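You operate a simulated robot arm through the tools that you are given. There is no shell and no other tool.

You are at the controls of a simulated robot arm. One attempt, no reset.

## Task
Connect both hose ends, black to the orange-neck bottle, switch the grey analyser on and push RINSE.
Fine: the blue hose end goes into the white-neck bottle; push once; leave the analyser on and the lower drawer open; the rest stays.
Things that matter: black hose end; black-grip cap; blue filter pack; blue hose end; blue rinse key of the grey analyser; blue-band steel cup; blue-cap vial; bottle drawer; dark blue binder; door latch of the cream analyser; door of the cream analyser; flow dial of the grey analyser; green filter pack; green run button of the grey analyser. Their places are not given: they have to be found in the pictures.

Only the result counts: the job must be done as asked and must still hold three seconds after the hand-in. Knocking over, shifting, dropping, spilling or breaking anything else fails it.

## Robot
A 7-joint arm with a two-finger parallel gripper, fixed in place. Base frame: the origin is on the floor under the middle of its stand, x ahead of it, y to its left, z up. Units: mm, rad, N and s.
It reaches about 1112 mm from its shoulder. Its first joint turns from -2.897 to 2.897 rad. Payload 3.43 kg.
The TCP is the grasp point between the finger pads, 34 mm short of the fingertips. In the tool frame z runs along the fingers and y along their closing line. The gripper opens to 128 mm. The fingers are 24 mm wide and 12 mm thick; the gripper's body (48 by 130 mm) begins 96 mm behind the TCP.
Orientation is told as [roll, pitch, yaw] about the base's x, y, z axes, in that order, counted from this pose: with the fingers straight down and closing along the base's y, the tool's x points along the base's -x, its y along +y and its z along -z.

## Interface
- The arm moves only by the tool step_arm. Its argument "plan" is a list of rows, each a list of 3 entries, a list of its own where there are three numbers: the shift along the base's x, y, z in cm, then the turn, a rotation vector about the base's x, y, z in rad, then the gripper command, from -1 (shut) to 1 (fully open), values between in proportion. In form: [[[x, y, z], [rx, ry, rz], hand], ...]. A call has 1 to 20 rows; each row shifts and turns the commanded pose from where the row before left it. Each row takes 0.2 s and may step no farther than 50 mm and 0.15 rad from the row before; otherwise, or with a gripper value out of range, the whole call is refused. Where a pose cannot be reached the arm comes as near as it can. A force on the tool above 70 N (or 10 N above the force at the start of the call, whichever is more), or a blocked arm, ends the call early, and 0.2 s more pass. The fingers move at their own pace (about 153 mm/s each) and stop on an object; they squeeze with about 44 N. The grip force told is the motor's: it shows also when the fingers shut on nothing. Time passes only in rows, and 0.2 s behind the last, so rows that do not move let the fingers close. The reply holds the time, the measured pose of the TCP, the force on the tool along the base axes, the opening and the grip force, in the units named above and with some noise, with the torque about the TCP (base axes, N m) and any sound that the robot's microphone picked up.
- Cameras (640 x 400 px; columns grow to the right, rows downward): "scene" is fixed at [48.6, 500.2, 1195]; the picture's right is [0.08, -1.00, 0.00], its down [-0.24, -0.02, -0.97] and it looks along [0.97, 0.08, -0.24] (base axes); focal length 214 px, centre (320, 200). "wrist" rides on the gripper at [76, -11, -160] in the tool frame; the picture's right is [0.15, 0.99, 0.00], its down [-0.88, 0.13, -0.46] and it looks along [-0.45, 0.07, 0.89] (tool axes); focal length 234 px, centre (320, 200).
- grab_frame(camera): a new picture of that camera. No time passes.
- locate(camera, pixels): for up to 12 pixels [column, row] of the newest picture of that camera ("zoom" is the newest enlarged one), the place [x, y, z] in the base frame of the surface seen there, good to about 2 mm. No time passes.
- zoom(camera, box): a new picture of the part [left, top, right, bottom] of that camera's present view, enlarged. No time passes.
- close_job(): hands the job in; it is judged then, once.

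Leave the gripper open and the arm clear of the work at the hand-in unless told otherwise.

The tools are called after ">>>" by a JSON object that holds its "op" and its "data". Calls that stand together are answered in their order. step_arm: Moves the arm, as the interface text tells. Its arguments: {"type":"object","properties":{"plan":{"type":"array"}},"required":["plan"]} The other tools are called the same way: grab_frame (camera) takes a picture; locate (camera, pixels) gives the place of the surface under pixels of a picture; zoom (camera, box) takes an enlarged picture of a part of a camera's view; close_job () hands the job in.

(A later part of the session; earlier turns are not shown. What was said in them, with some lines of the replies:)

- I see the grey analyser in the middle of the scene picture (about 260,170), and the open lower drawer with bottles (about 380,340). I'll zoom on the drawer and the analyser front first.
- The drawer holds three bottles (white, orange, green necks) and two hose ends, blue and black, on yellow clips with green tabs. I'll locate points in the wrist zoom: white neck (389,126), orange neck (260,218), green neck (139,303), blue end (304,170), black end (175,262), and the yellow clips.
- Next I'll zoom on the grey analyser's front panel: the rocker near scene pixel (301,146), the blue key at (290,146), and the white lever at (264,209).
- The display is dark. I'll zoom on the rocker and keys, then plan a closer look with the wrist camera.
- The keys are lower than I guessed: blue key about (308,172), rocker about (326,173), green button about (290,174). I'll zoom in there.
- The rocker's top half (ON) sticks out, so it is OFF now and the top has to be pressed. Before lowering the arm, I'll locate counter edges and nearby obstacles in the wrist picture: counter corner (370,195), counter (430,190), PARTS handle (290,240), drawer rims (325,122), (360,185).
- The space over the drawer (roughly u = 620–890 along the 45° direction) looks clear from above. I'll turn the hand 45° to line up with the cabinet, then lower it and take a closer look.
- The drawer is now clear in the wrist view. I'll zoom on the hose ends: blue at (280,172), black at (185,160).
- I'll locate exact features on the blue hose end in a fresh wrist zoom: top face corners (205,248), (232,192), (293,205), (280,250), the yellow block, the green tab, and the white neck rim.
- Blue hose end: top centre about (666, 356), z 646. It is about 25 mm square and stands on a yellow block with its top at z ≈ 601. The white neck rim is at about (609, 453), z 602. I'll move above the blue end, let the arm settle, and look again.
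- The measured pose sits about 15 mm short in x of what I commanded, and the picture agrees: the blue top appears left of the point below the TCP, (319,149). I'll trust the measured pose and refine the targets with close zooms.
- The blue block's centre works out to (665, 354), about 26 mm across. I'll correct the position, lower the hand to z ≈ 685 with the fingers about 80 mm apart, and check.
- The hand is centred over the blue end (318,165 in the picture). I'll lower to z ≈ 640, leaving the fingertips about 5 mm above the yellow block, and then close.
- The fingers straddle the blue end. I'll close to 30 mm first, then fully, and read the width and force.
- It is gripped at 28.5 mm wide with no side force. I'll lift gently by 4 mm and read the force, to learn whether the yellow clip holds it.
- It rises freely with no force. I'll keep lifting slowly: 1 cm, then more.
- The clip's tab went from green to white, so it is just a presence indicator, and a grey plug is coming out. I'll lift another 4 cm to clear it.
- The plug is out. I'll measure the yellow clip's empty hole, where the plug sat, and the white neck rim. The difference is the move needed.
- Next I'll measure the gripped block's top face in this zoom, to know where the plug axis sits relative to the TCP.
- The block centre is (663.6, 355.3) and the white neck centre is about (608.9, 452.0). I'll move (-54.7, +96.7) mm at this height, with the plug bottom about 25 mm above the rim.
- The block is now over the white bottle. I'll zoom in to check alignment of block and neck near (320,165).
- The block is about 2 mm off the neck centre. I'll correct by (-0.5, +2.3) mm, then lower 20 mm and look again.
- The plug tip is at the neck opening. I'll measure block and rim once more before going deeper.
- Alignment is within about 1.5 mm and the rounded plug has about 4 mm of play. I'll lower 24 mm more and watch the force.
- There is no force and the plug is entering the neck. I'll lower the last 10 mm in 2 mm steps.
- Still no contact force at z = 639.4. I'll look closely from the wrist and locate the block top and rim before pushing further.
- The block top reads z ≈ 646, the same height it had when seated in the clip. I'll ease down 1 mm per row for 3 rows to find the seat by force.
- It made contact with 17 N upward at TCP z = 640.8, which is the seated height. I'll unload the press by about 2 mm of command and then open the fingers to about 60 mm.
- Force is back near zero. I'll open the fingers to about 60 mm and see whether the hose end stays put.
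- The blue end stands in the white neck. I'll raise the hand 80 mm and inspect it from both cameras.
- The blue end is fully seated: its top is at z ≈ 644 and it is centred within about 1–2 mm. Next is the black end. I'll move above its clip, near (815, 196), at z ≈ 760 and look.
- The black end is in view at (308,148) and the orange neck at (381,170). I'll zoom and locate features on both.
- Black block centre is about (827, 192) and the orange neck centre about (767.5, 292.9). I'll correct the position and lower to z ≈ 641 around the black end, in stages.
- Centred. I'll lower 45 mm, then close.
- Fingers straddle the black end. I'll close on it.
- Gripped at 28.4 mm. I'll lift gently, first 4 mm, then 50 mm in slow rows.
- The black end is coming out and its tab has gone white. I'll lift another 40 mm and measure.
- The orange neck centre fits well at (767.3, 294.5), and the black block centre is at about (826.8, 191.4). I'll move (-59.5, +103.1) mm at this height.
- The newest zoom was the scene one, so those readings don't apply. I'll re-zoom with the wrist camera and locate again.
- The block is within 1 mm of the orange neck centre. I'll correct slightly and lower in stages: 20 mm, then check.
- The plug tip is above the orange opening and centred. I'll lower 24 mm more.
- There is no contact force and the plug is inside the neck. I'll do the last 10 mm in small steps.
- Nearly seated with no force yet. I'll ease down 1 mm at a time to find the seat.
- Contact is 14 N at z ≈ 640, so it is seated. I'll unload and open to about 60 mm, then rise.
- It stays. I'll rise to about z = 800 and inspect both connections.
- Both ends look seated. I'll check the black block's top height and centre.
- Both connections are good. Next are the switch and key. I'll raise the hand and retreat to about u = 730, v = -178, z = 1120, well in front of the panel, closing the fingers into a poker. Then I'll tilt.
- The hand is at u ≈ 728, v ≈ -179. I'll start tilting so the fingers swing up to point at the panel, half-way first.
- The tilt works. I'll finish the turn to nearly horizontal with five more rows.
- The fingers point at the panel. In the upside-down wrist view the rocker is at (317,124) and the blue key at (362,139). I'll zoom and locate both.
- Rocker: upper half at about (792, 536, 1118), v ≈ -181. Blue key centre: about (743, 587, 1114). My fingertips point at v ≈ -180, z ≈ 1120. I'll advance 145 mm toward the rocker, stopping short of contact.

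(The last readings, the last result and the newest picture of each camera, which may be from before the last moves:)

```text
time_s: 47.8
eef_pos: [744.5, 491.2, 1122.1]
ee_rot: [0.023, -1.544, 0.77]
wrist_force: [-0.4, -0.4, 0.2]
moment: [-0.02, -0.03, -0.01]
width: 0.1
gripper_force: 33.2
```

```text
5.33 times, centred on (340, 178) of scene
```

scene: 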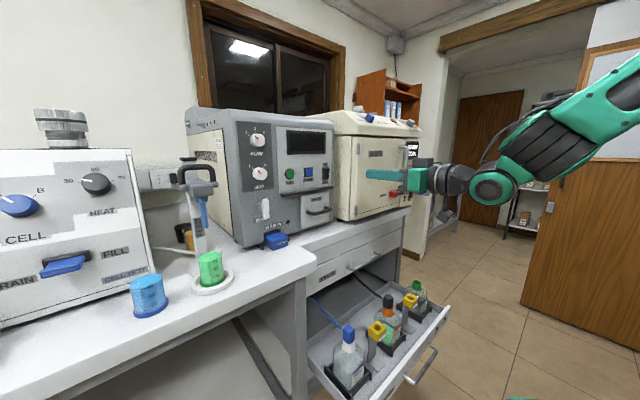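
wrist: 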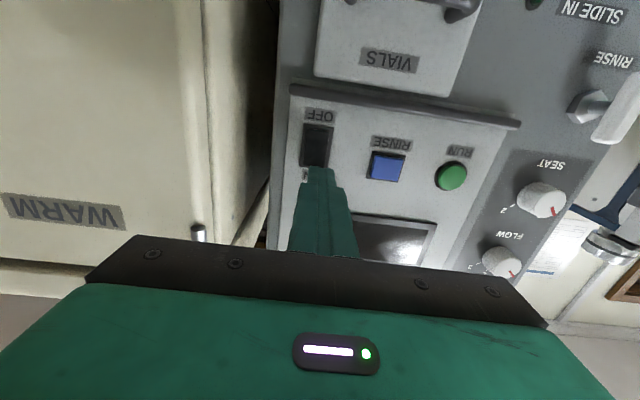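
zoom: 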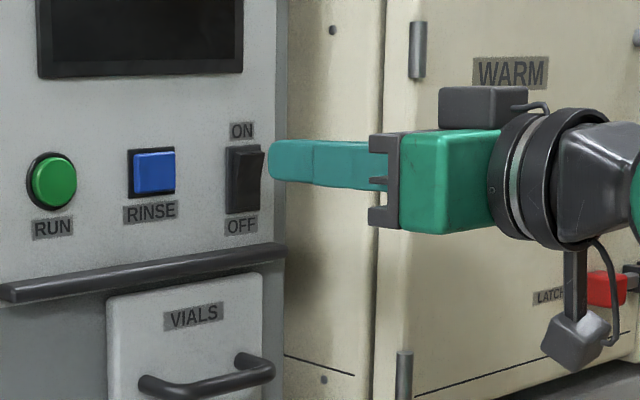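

The fingertips are about 27 mm from the rocker. I'll re-locate the rocker from this closer view, at around (316,145) in the wrist picture.

>>> {"op": "zoom", "data": {"camera": "wrist", "box": [285, 105, 405, 195]}}

>>> {"op": "locate", "data": {"camera": "wrist", "pixels": [[305, 145], [317, 130], [317, 140], [317, 150], [317, 160], [317, 164], [328, 150], [304, 160], [330, 160], [310, 150], [324, 150], [386, 166]]}}

```text
4.44 times, centred on (345, 150) of wrist
```

zoom: 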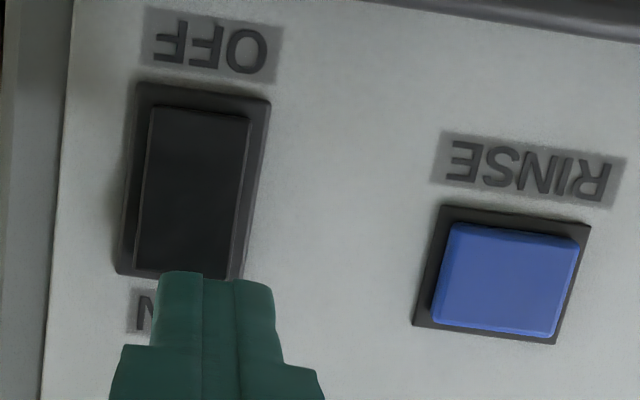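

```text
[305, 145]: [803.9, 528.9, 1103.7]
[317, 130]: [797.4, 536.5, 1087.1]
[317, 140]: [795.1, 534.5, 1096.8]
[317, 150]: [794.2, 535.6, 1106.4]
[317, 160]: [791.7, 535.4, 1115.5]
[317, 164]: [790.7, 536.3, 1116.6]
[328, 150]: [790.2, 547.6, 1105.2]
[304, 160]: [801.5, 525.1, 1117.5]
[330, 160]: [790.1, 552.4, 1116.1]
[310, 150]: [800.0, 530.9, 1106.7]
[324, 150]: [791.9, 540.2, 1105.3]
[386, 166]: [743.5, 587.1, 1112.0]
```

I'll shift 3 mm toward the rocker's centreline, advance 20 mm, and then read.

>>> {"op": "step_arm", "data": {"plan": [[[0.85, 0.5, 0], [0, 0, 0], -1], [[0.7, 0.65, 0], [0, 0, 0], -1], [[0, 0, 0], [0, 0, 0], -1]]}}

>>> {"op": "zoom", "data": {"camera": "scene", "box": [290, 150, 350, 195]}}

```text
time_s: 48.6
eef_pos: [761.3, 500.3, 1122.2]
ee_rot: [0.027, -1.545, 0.766]
wrist_force: [-0.2, 0.0, -0.1]
moment: [0.03, 0.05, -0.03]
width: 0.0
gripper_force: 32.3
```

```text
8.89 times, centred on (320, 172) of scene
```

zoom: 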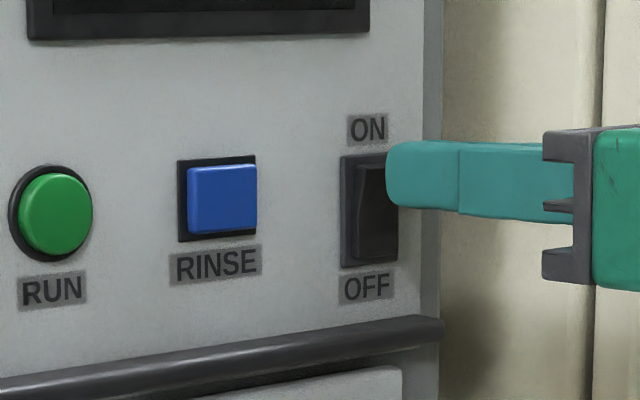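

The fingertip is level with the rocker's upper half. I'll advance 2 mm per row for 5 rows.

>>> {"op": "step_arm", "data": {"plan": [[[0.14, 0.14, 0], [0, 0, 0], -1], [[0.14, 0.14, 0], [0, 0, 0], -1], [[0.14, 0.14, 0], [0, 0, 0], -1], [[0.14, 0.14, 0], [0, 0, 0], -1], [[0.14, 0.14, 0], [0, 0, 0], -1], [[0, 0, 0], [0, 0, 0], -1]]}}

>>> {"op": "zoom", "data": {"camera": "scene", "box": [290, 125, 350, 195]}}

```text
time_s: 50.0
eef_pos: [767.4, 507.2, 1123.0]
ee_rot: [0.019, -1.542, 0.775]
wrist_force: [-0.4, 1.7, -0.4]
moment: [-0.03, 0.02, -0.01]
width: 0.3
gripper_force: 33.1
```

```text
5.71 times, centred on (320, 160) of scene
```

zoom: 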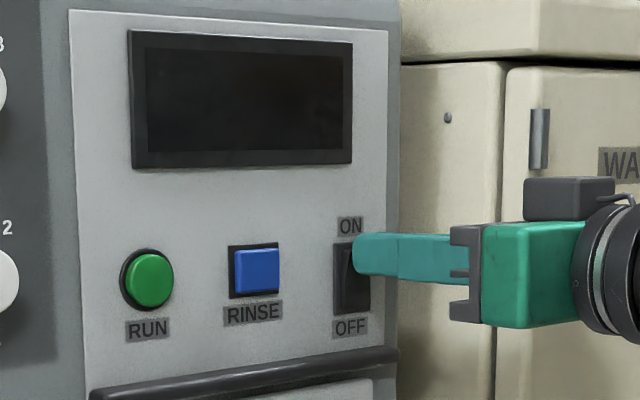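

Tip at u ≈ 935, right at the rocker's face, with force still near zero. I'll advance 3 more 2 mm rows.

>>> {"op": "step_arm", "data": {"plan": [[[0.14, 0.14, 0], [0, 0, 0], -1], [[0.14, 0.14, 0], [0, 0, 0], -1], [[0, 0, 0], [0, 0, 0], -1]]}}

>>> {"op": "zoom", "data": {"camera": "scene", "box": [290, 125, 350, 195]}}

```text
time_s: 50.8
eef_pos: [770.0, 510.1, 1122.2]
ee_rot: [0.018, -1.543, 0.776]
wrist_force: [-9.2, -8.9, -1.6]
moment: [-0.11, 0.16, -0.03]
width: 0.2
gripper_force: 32.9
```

```text
5.71 times, centred on (320, 160) of scene
```

zoom: 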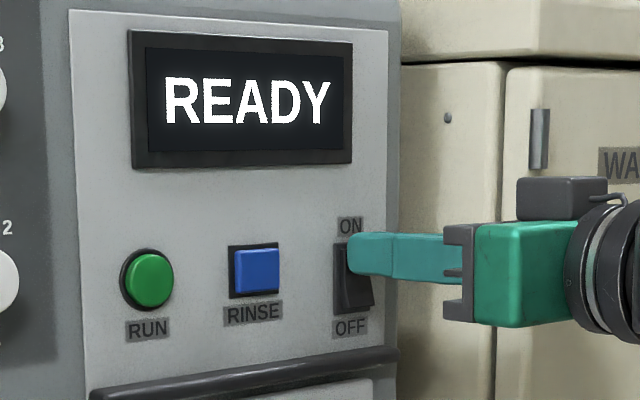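

The display shows READY, so the switch is on. I'll back off 40 mm, shift to the blue RINSE key (v ≈ -110) and lower 7 mm.

>>> {"op": "step_arm", "data": {"plan": [[[-1.5, -1.5, 0], [0, 0, 0], -1], [[-1.5, -1.5, 0], [0, 0, 0], -1], [[-2.58, 2.58, -0.35], [0, 0, 0], -1], [[-2.58, 2.58, -0.4], [0, 0, 0], -1], [[0, 0, 0], [0, 0, 0], -1], [[0, 0, 0], [0, 0, 0], -1]]}}

>>> {"op": "zoom", "data": {"camera": "scene", "box": [280, 125, 350, 195]}}

>>> {"op": "zoom", "data": {"camera": "wrist", "box": [260, 105, 380, 195]}}

```text
time_s: 52.2
eef_pos: [686.7, 532.3, 1114.0]
ee_rot: [0.041, -1.542, 0.751]
wrist_force: [0.3, 0.9, 0.6]
moment: [-0.03, 0.0, 0.01]
width: 0.0
gripper_force: 33.7
```

```text
5.71 times, centred on (315, 160) of scene
```

zoom: 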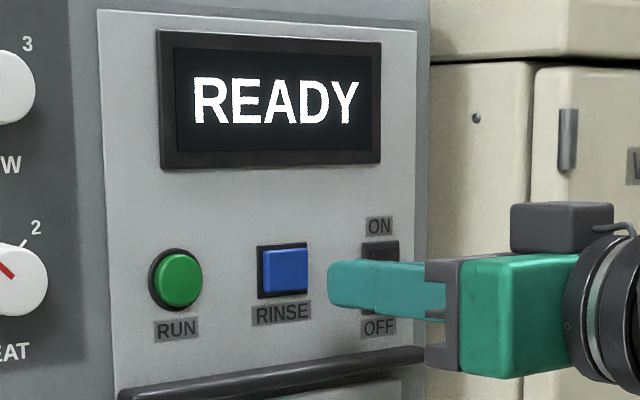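

```text
4.44 times, centred on (320, 150) of wrist
```

zoom: 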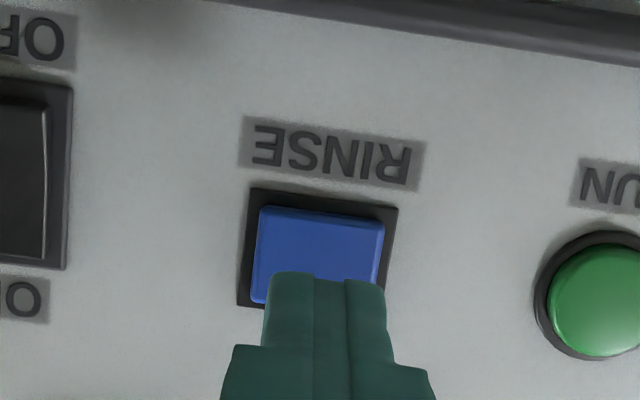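

READY still shows. I'll locate the key's centre and edges in this zoom to check the aim.

>>> {"op": "locate", "data": {"camera": "zoom", "pixels": [[262, 235], [375, 245], [320, 215], [320, 250], [320, 265], [258, 295], [285, 275], [365, 280]]}}

```text
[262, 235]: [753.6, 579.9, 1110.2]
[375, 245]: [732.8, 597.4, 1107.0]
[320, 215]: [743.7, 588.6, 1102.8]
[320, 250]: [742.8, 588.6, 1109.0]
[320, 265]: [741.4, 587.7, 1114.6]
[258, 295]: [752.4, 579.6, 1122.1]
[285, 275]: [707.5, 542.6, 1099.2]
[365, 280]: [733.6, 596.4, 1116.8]
```

Aim matches the key centre (v ≈ -109, z ≈ 1112). I'll advance 36 mm to just short of the key.

>>> {"op": "step_arm", "data": {"plan": [[[1.27, 1.27, 0], [0, 0, 0], -1], [[1.27, 1.27, 0], [0, 0, 0], -1], [[0, 0, 0], [0, 0, 0], -1], [[0, 0, 0], [0, 0, 0], -1]]}}

>>> {"op": "zoom", "data": {"camera": "scene", "box": [280, 125, 350, 195]}}

```text
time_s: 53.2
eef_pos: [714.5, 559.0, 1114.3]
ee_rot: [0.024, -1.542, 0.771]
wrist_force: [1.3, 0.0, -0.2]
moment: [0.01, 0.01, -0.01]
width: 0.0
gripper_force: 33.1
```

```text
5.71 times, centred on (315, 160) of scene
```

zoom: 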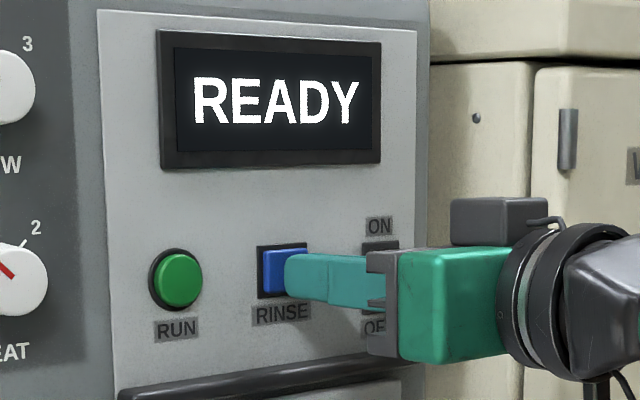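

Tip at u ≈ 934.5, with the key face at about 940. I'll advance 2 mm per row for 3 rows, then read.

>>> {"op": "step_arm", "data": {"plan": [[[0.14, 0.14, 0], [0, 0, 0], -1], [[0.14, 0.14, 0], [0, 0, 0], -1], [[0.14, 0.14, 0], [0, 0, 0], -1], [[0, 0, 0], [0, 0, 0], -1]]}}

>>> {"op": "zoom", "data": {"camera": "scene", "box": [280, 125, 350, 195]}}

```text
time_s: 54.2
eef_pos: [719.7, 561.5, 1113.0]
ee_rot: [0.03, -1.542, 0.765]
wrist_force: [0.4, -0.9, -0.1]
moment: [-0.02, 0.0, 0.02]
width: 0.0
gripper_force: 33.4
```

```text
5.71 times, centred on (315, 160) of scene
```

zoom: 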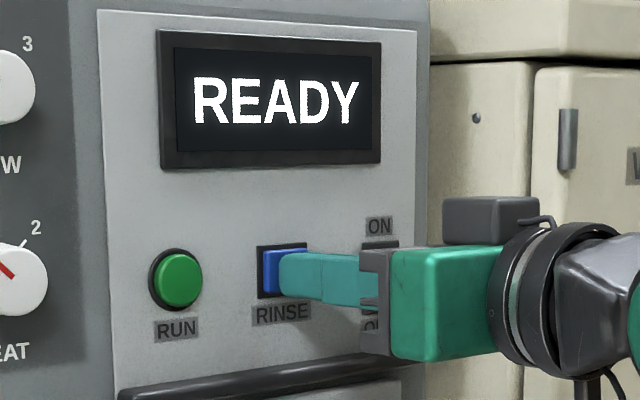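

No force yet. I'll advance 3 rows of about 1.5 mm.

>>> {"op": "step_arm", "data": {"plan": [[[0.11, 0.11, 0], [0, 0, 0], -1], [[0.11, 0.11, 0], [0, 0, 0], -1], [[0, 0, 0], [0, 0, 0], -1]]}}

>>> {"op": "zoom", "data": {"camera": "scene", "box": [280, 125, 350, 195]}}

```text
time_s: 55.0
eef_pos: [720.7, 563.7, 1113.6]
ee_rot: [0.029, -1.543, 0.765]
wrist_force: [-0.6, -1.0, -0.8]
moment: [-0.01, 0.01, -0.01]
width: 0.1
gripper_force: 33.0
```

```text
5.71 times, centred on (315, 160) of scene
```

zoom: 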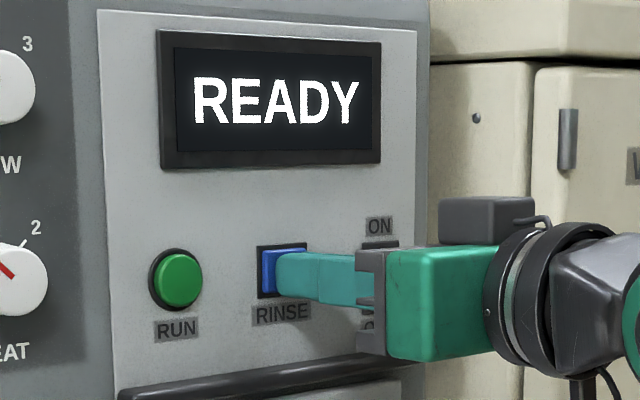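

Still READY and only about 1 N. I'll continue with two more 1.5 mm rows.

>>> {"op": "step_arm", "data": {"plan": [[[0.11, 0.11, 0], [0, 0, 0], -1], [[0.11, 0.11, 0], [0, 0, 0], -1], [[0, 0, 0], [0, 0, 0], -1]]}}

>>> {"op": "zoom", "data": {"camera": "scene", "box": [280, 125, 350, 195]}}

```text
time_s: 55.8
eef_pos: [722.3, 567.3, 1115.1]
ee_rot: [0.031, -1.545, 0.764]
wrist_force: [-3.4, -1.1, -2.1]
moment: [-0.01, 0.01, 0.02]
width: 0.2
gripper_force: 32.9
heard: click
```

```text
5.71 times, centred on (315, 160) of scene
```

zoom: 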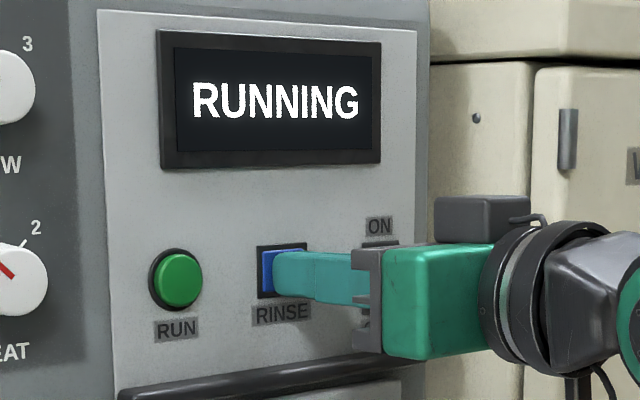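

A click was heard and the display shows RUNNING, so the push registered once. I'll retreat straight back 100 mm without touching anything and watch the display.

>>> {"op": "step_arm", "data": {"plan": [[[-1.5, -1.5, 0], [0, 0, 0], -1], [[-2.0, -2.0, 0], [0, 0, 0], -1], [[-2.5, -2.5, 0], [0, 0, 0], -1], [[-3.0, -3.0, 0], [0, 0, 0], -1], [[-3.0, -3.0, 0], [0, 0, 0], -1], [[0, 0, 0], [0, 0, 0], -1], [[0, 0, 0], [0, 0, 0], -1]]}}

>>> {"op": "grab_frame", "data": {"camera": "scene"}}

>>> {"op": "zoom", "data": {"camera": "scene", "box": [280, 125, 350, 195]}}

>>> {"op": "zoom", "data": {"camera": "scene", "box": [320, 270, 450, 400]}}

```text
time_s: 57.4
eef_pos: [604.5, 444.5, 1116.1]
ee_rot: [0.05, -1.544, 0.743]
wrist_force: [-0.3, -0.5, 0.3]
moment: [0.01, 0.01, 0.01]
width: 0.0
gripper_force: 32.8
```

```text
taken
```

scene: 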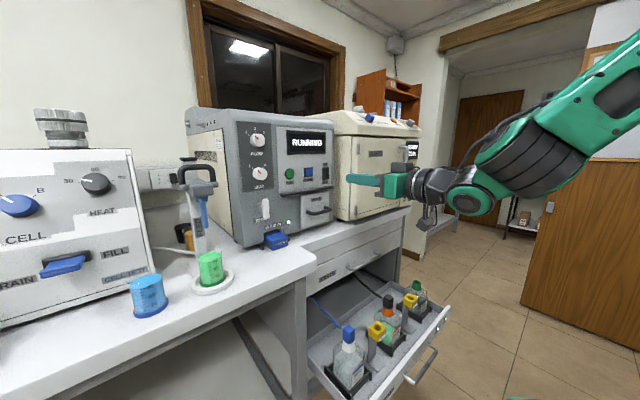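

```text
5.71 times, centred on (315, 160) of scene
```

zoom: 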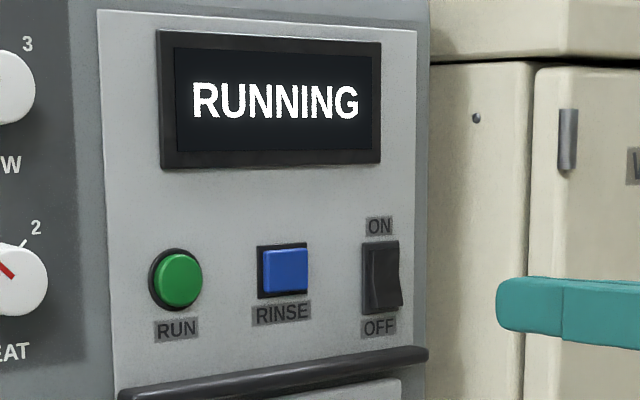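

```text
3.08 times, centred on (385, 335) of scene
```

zoom: 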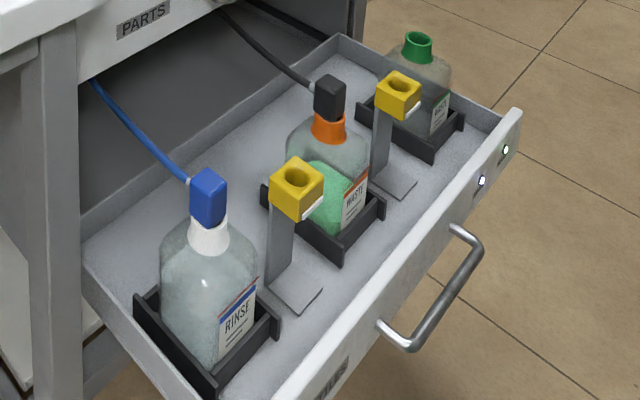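

RUNNING is displayed, the rocker is ON, and the two lamps on the drawer front are lit. I'll open the gripper in free space, back away a bit more, wait a little, then zoom on the lamps and display.

>>> {"op": "step_arm", "data": {"plan": [[[-2.5, -2.5, 0], [0, 0, 0], 0], [[-2.5, -2.5, 0], [0, 0, 0], 1], [[0, 0, 0], [0, 0, 0], 1], [[0, 0, 0], [0, 0, 0], 1], [[0, 0, 0], [0, 0, 0], 1], [[0, 0, 0], [0, 0, 0], 1], [[0, 0, 0], [0, 0, 0], 1], [[0, 0, 0], [0, 0, 0], 1], [[0, 0, 0], [0, 0, 0], 1], [[0, 0, 0], [0, 0, 0], 1]]}}

>>> {"op": "zoom", "data": {"camera": "scene", "box": [410, 295, 440, 325]}}

>>> {"op": "zoom", "data": {"camera": "scene", "box": [240, 120, 340, 250]}}

>>> {"op": "grab_frame", "data": {"camera": "scene"}}

```text
time_s: 59.6
eef_pos: [555.2, 395.6, 1116.2]
ee_rot: [0.055, -1.545, 0.739]
wrist_force: [-0.8, 0.0, 0.1]
moment: [0.01, 0.01, 0.02]
width: 128.1
gripper_force: 0.1
```

```text
13.33 times, centred on (425, 310) of scene
```

zoom: 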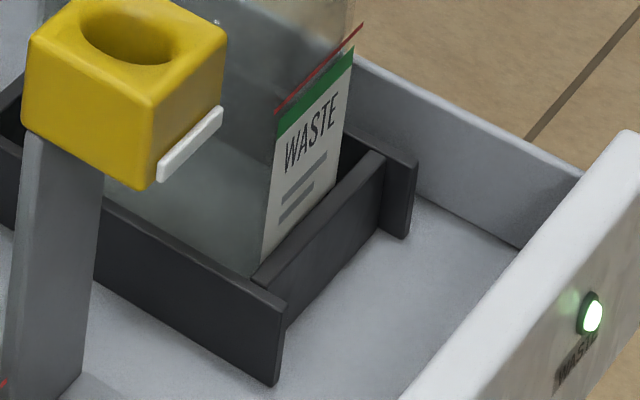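

```text
3.08 times, centred on (290, 185) of scene
```

zoom: 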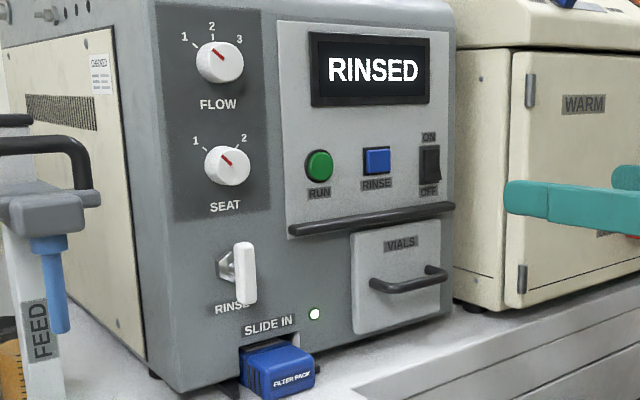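

```text
taken
```

scene: 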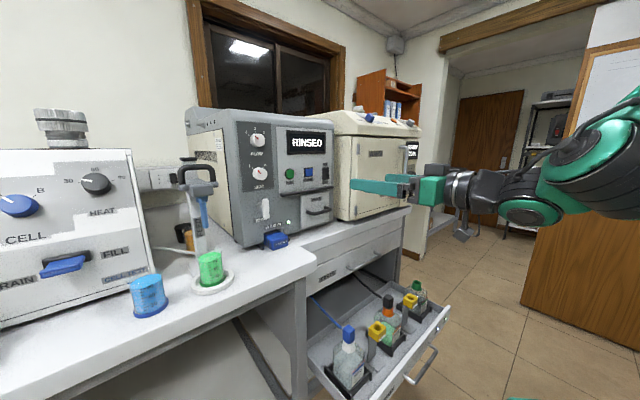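

The display reads RINSED, the lamps are lit, the switch is ON, both hose ends are seated and the drawer is open. The gripper is open and the hand is about 240 mm clear of the panel. I'll hand the job in.

>>> {"op": "close_job", "data": {}}

```text
The job is handed in.
```

The job is done and handed in; I don't have the verdict on it. When I closed it, the grey analyser's display read RINSED.

- **Hoses:** The black end is seated in the orange-neck bottle and the blue end in the white-neck bottle. Both lamps on the drawer front came on.
- **Analyser:** I switched it on at the rocker, which brought up READY. I then pushed RINSE once, with one click heard. The display went to RUNNING and then RINSED, and I left the analyser on.
- **The rest:** The lower drawer is still open and I saw nothing else shifted. The gripper is open, with the hand about 240 mm clear of the panel.
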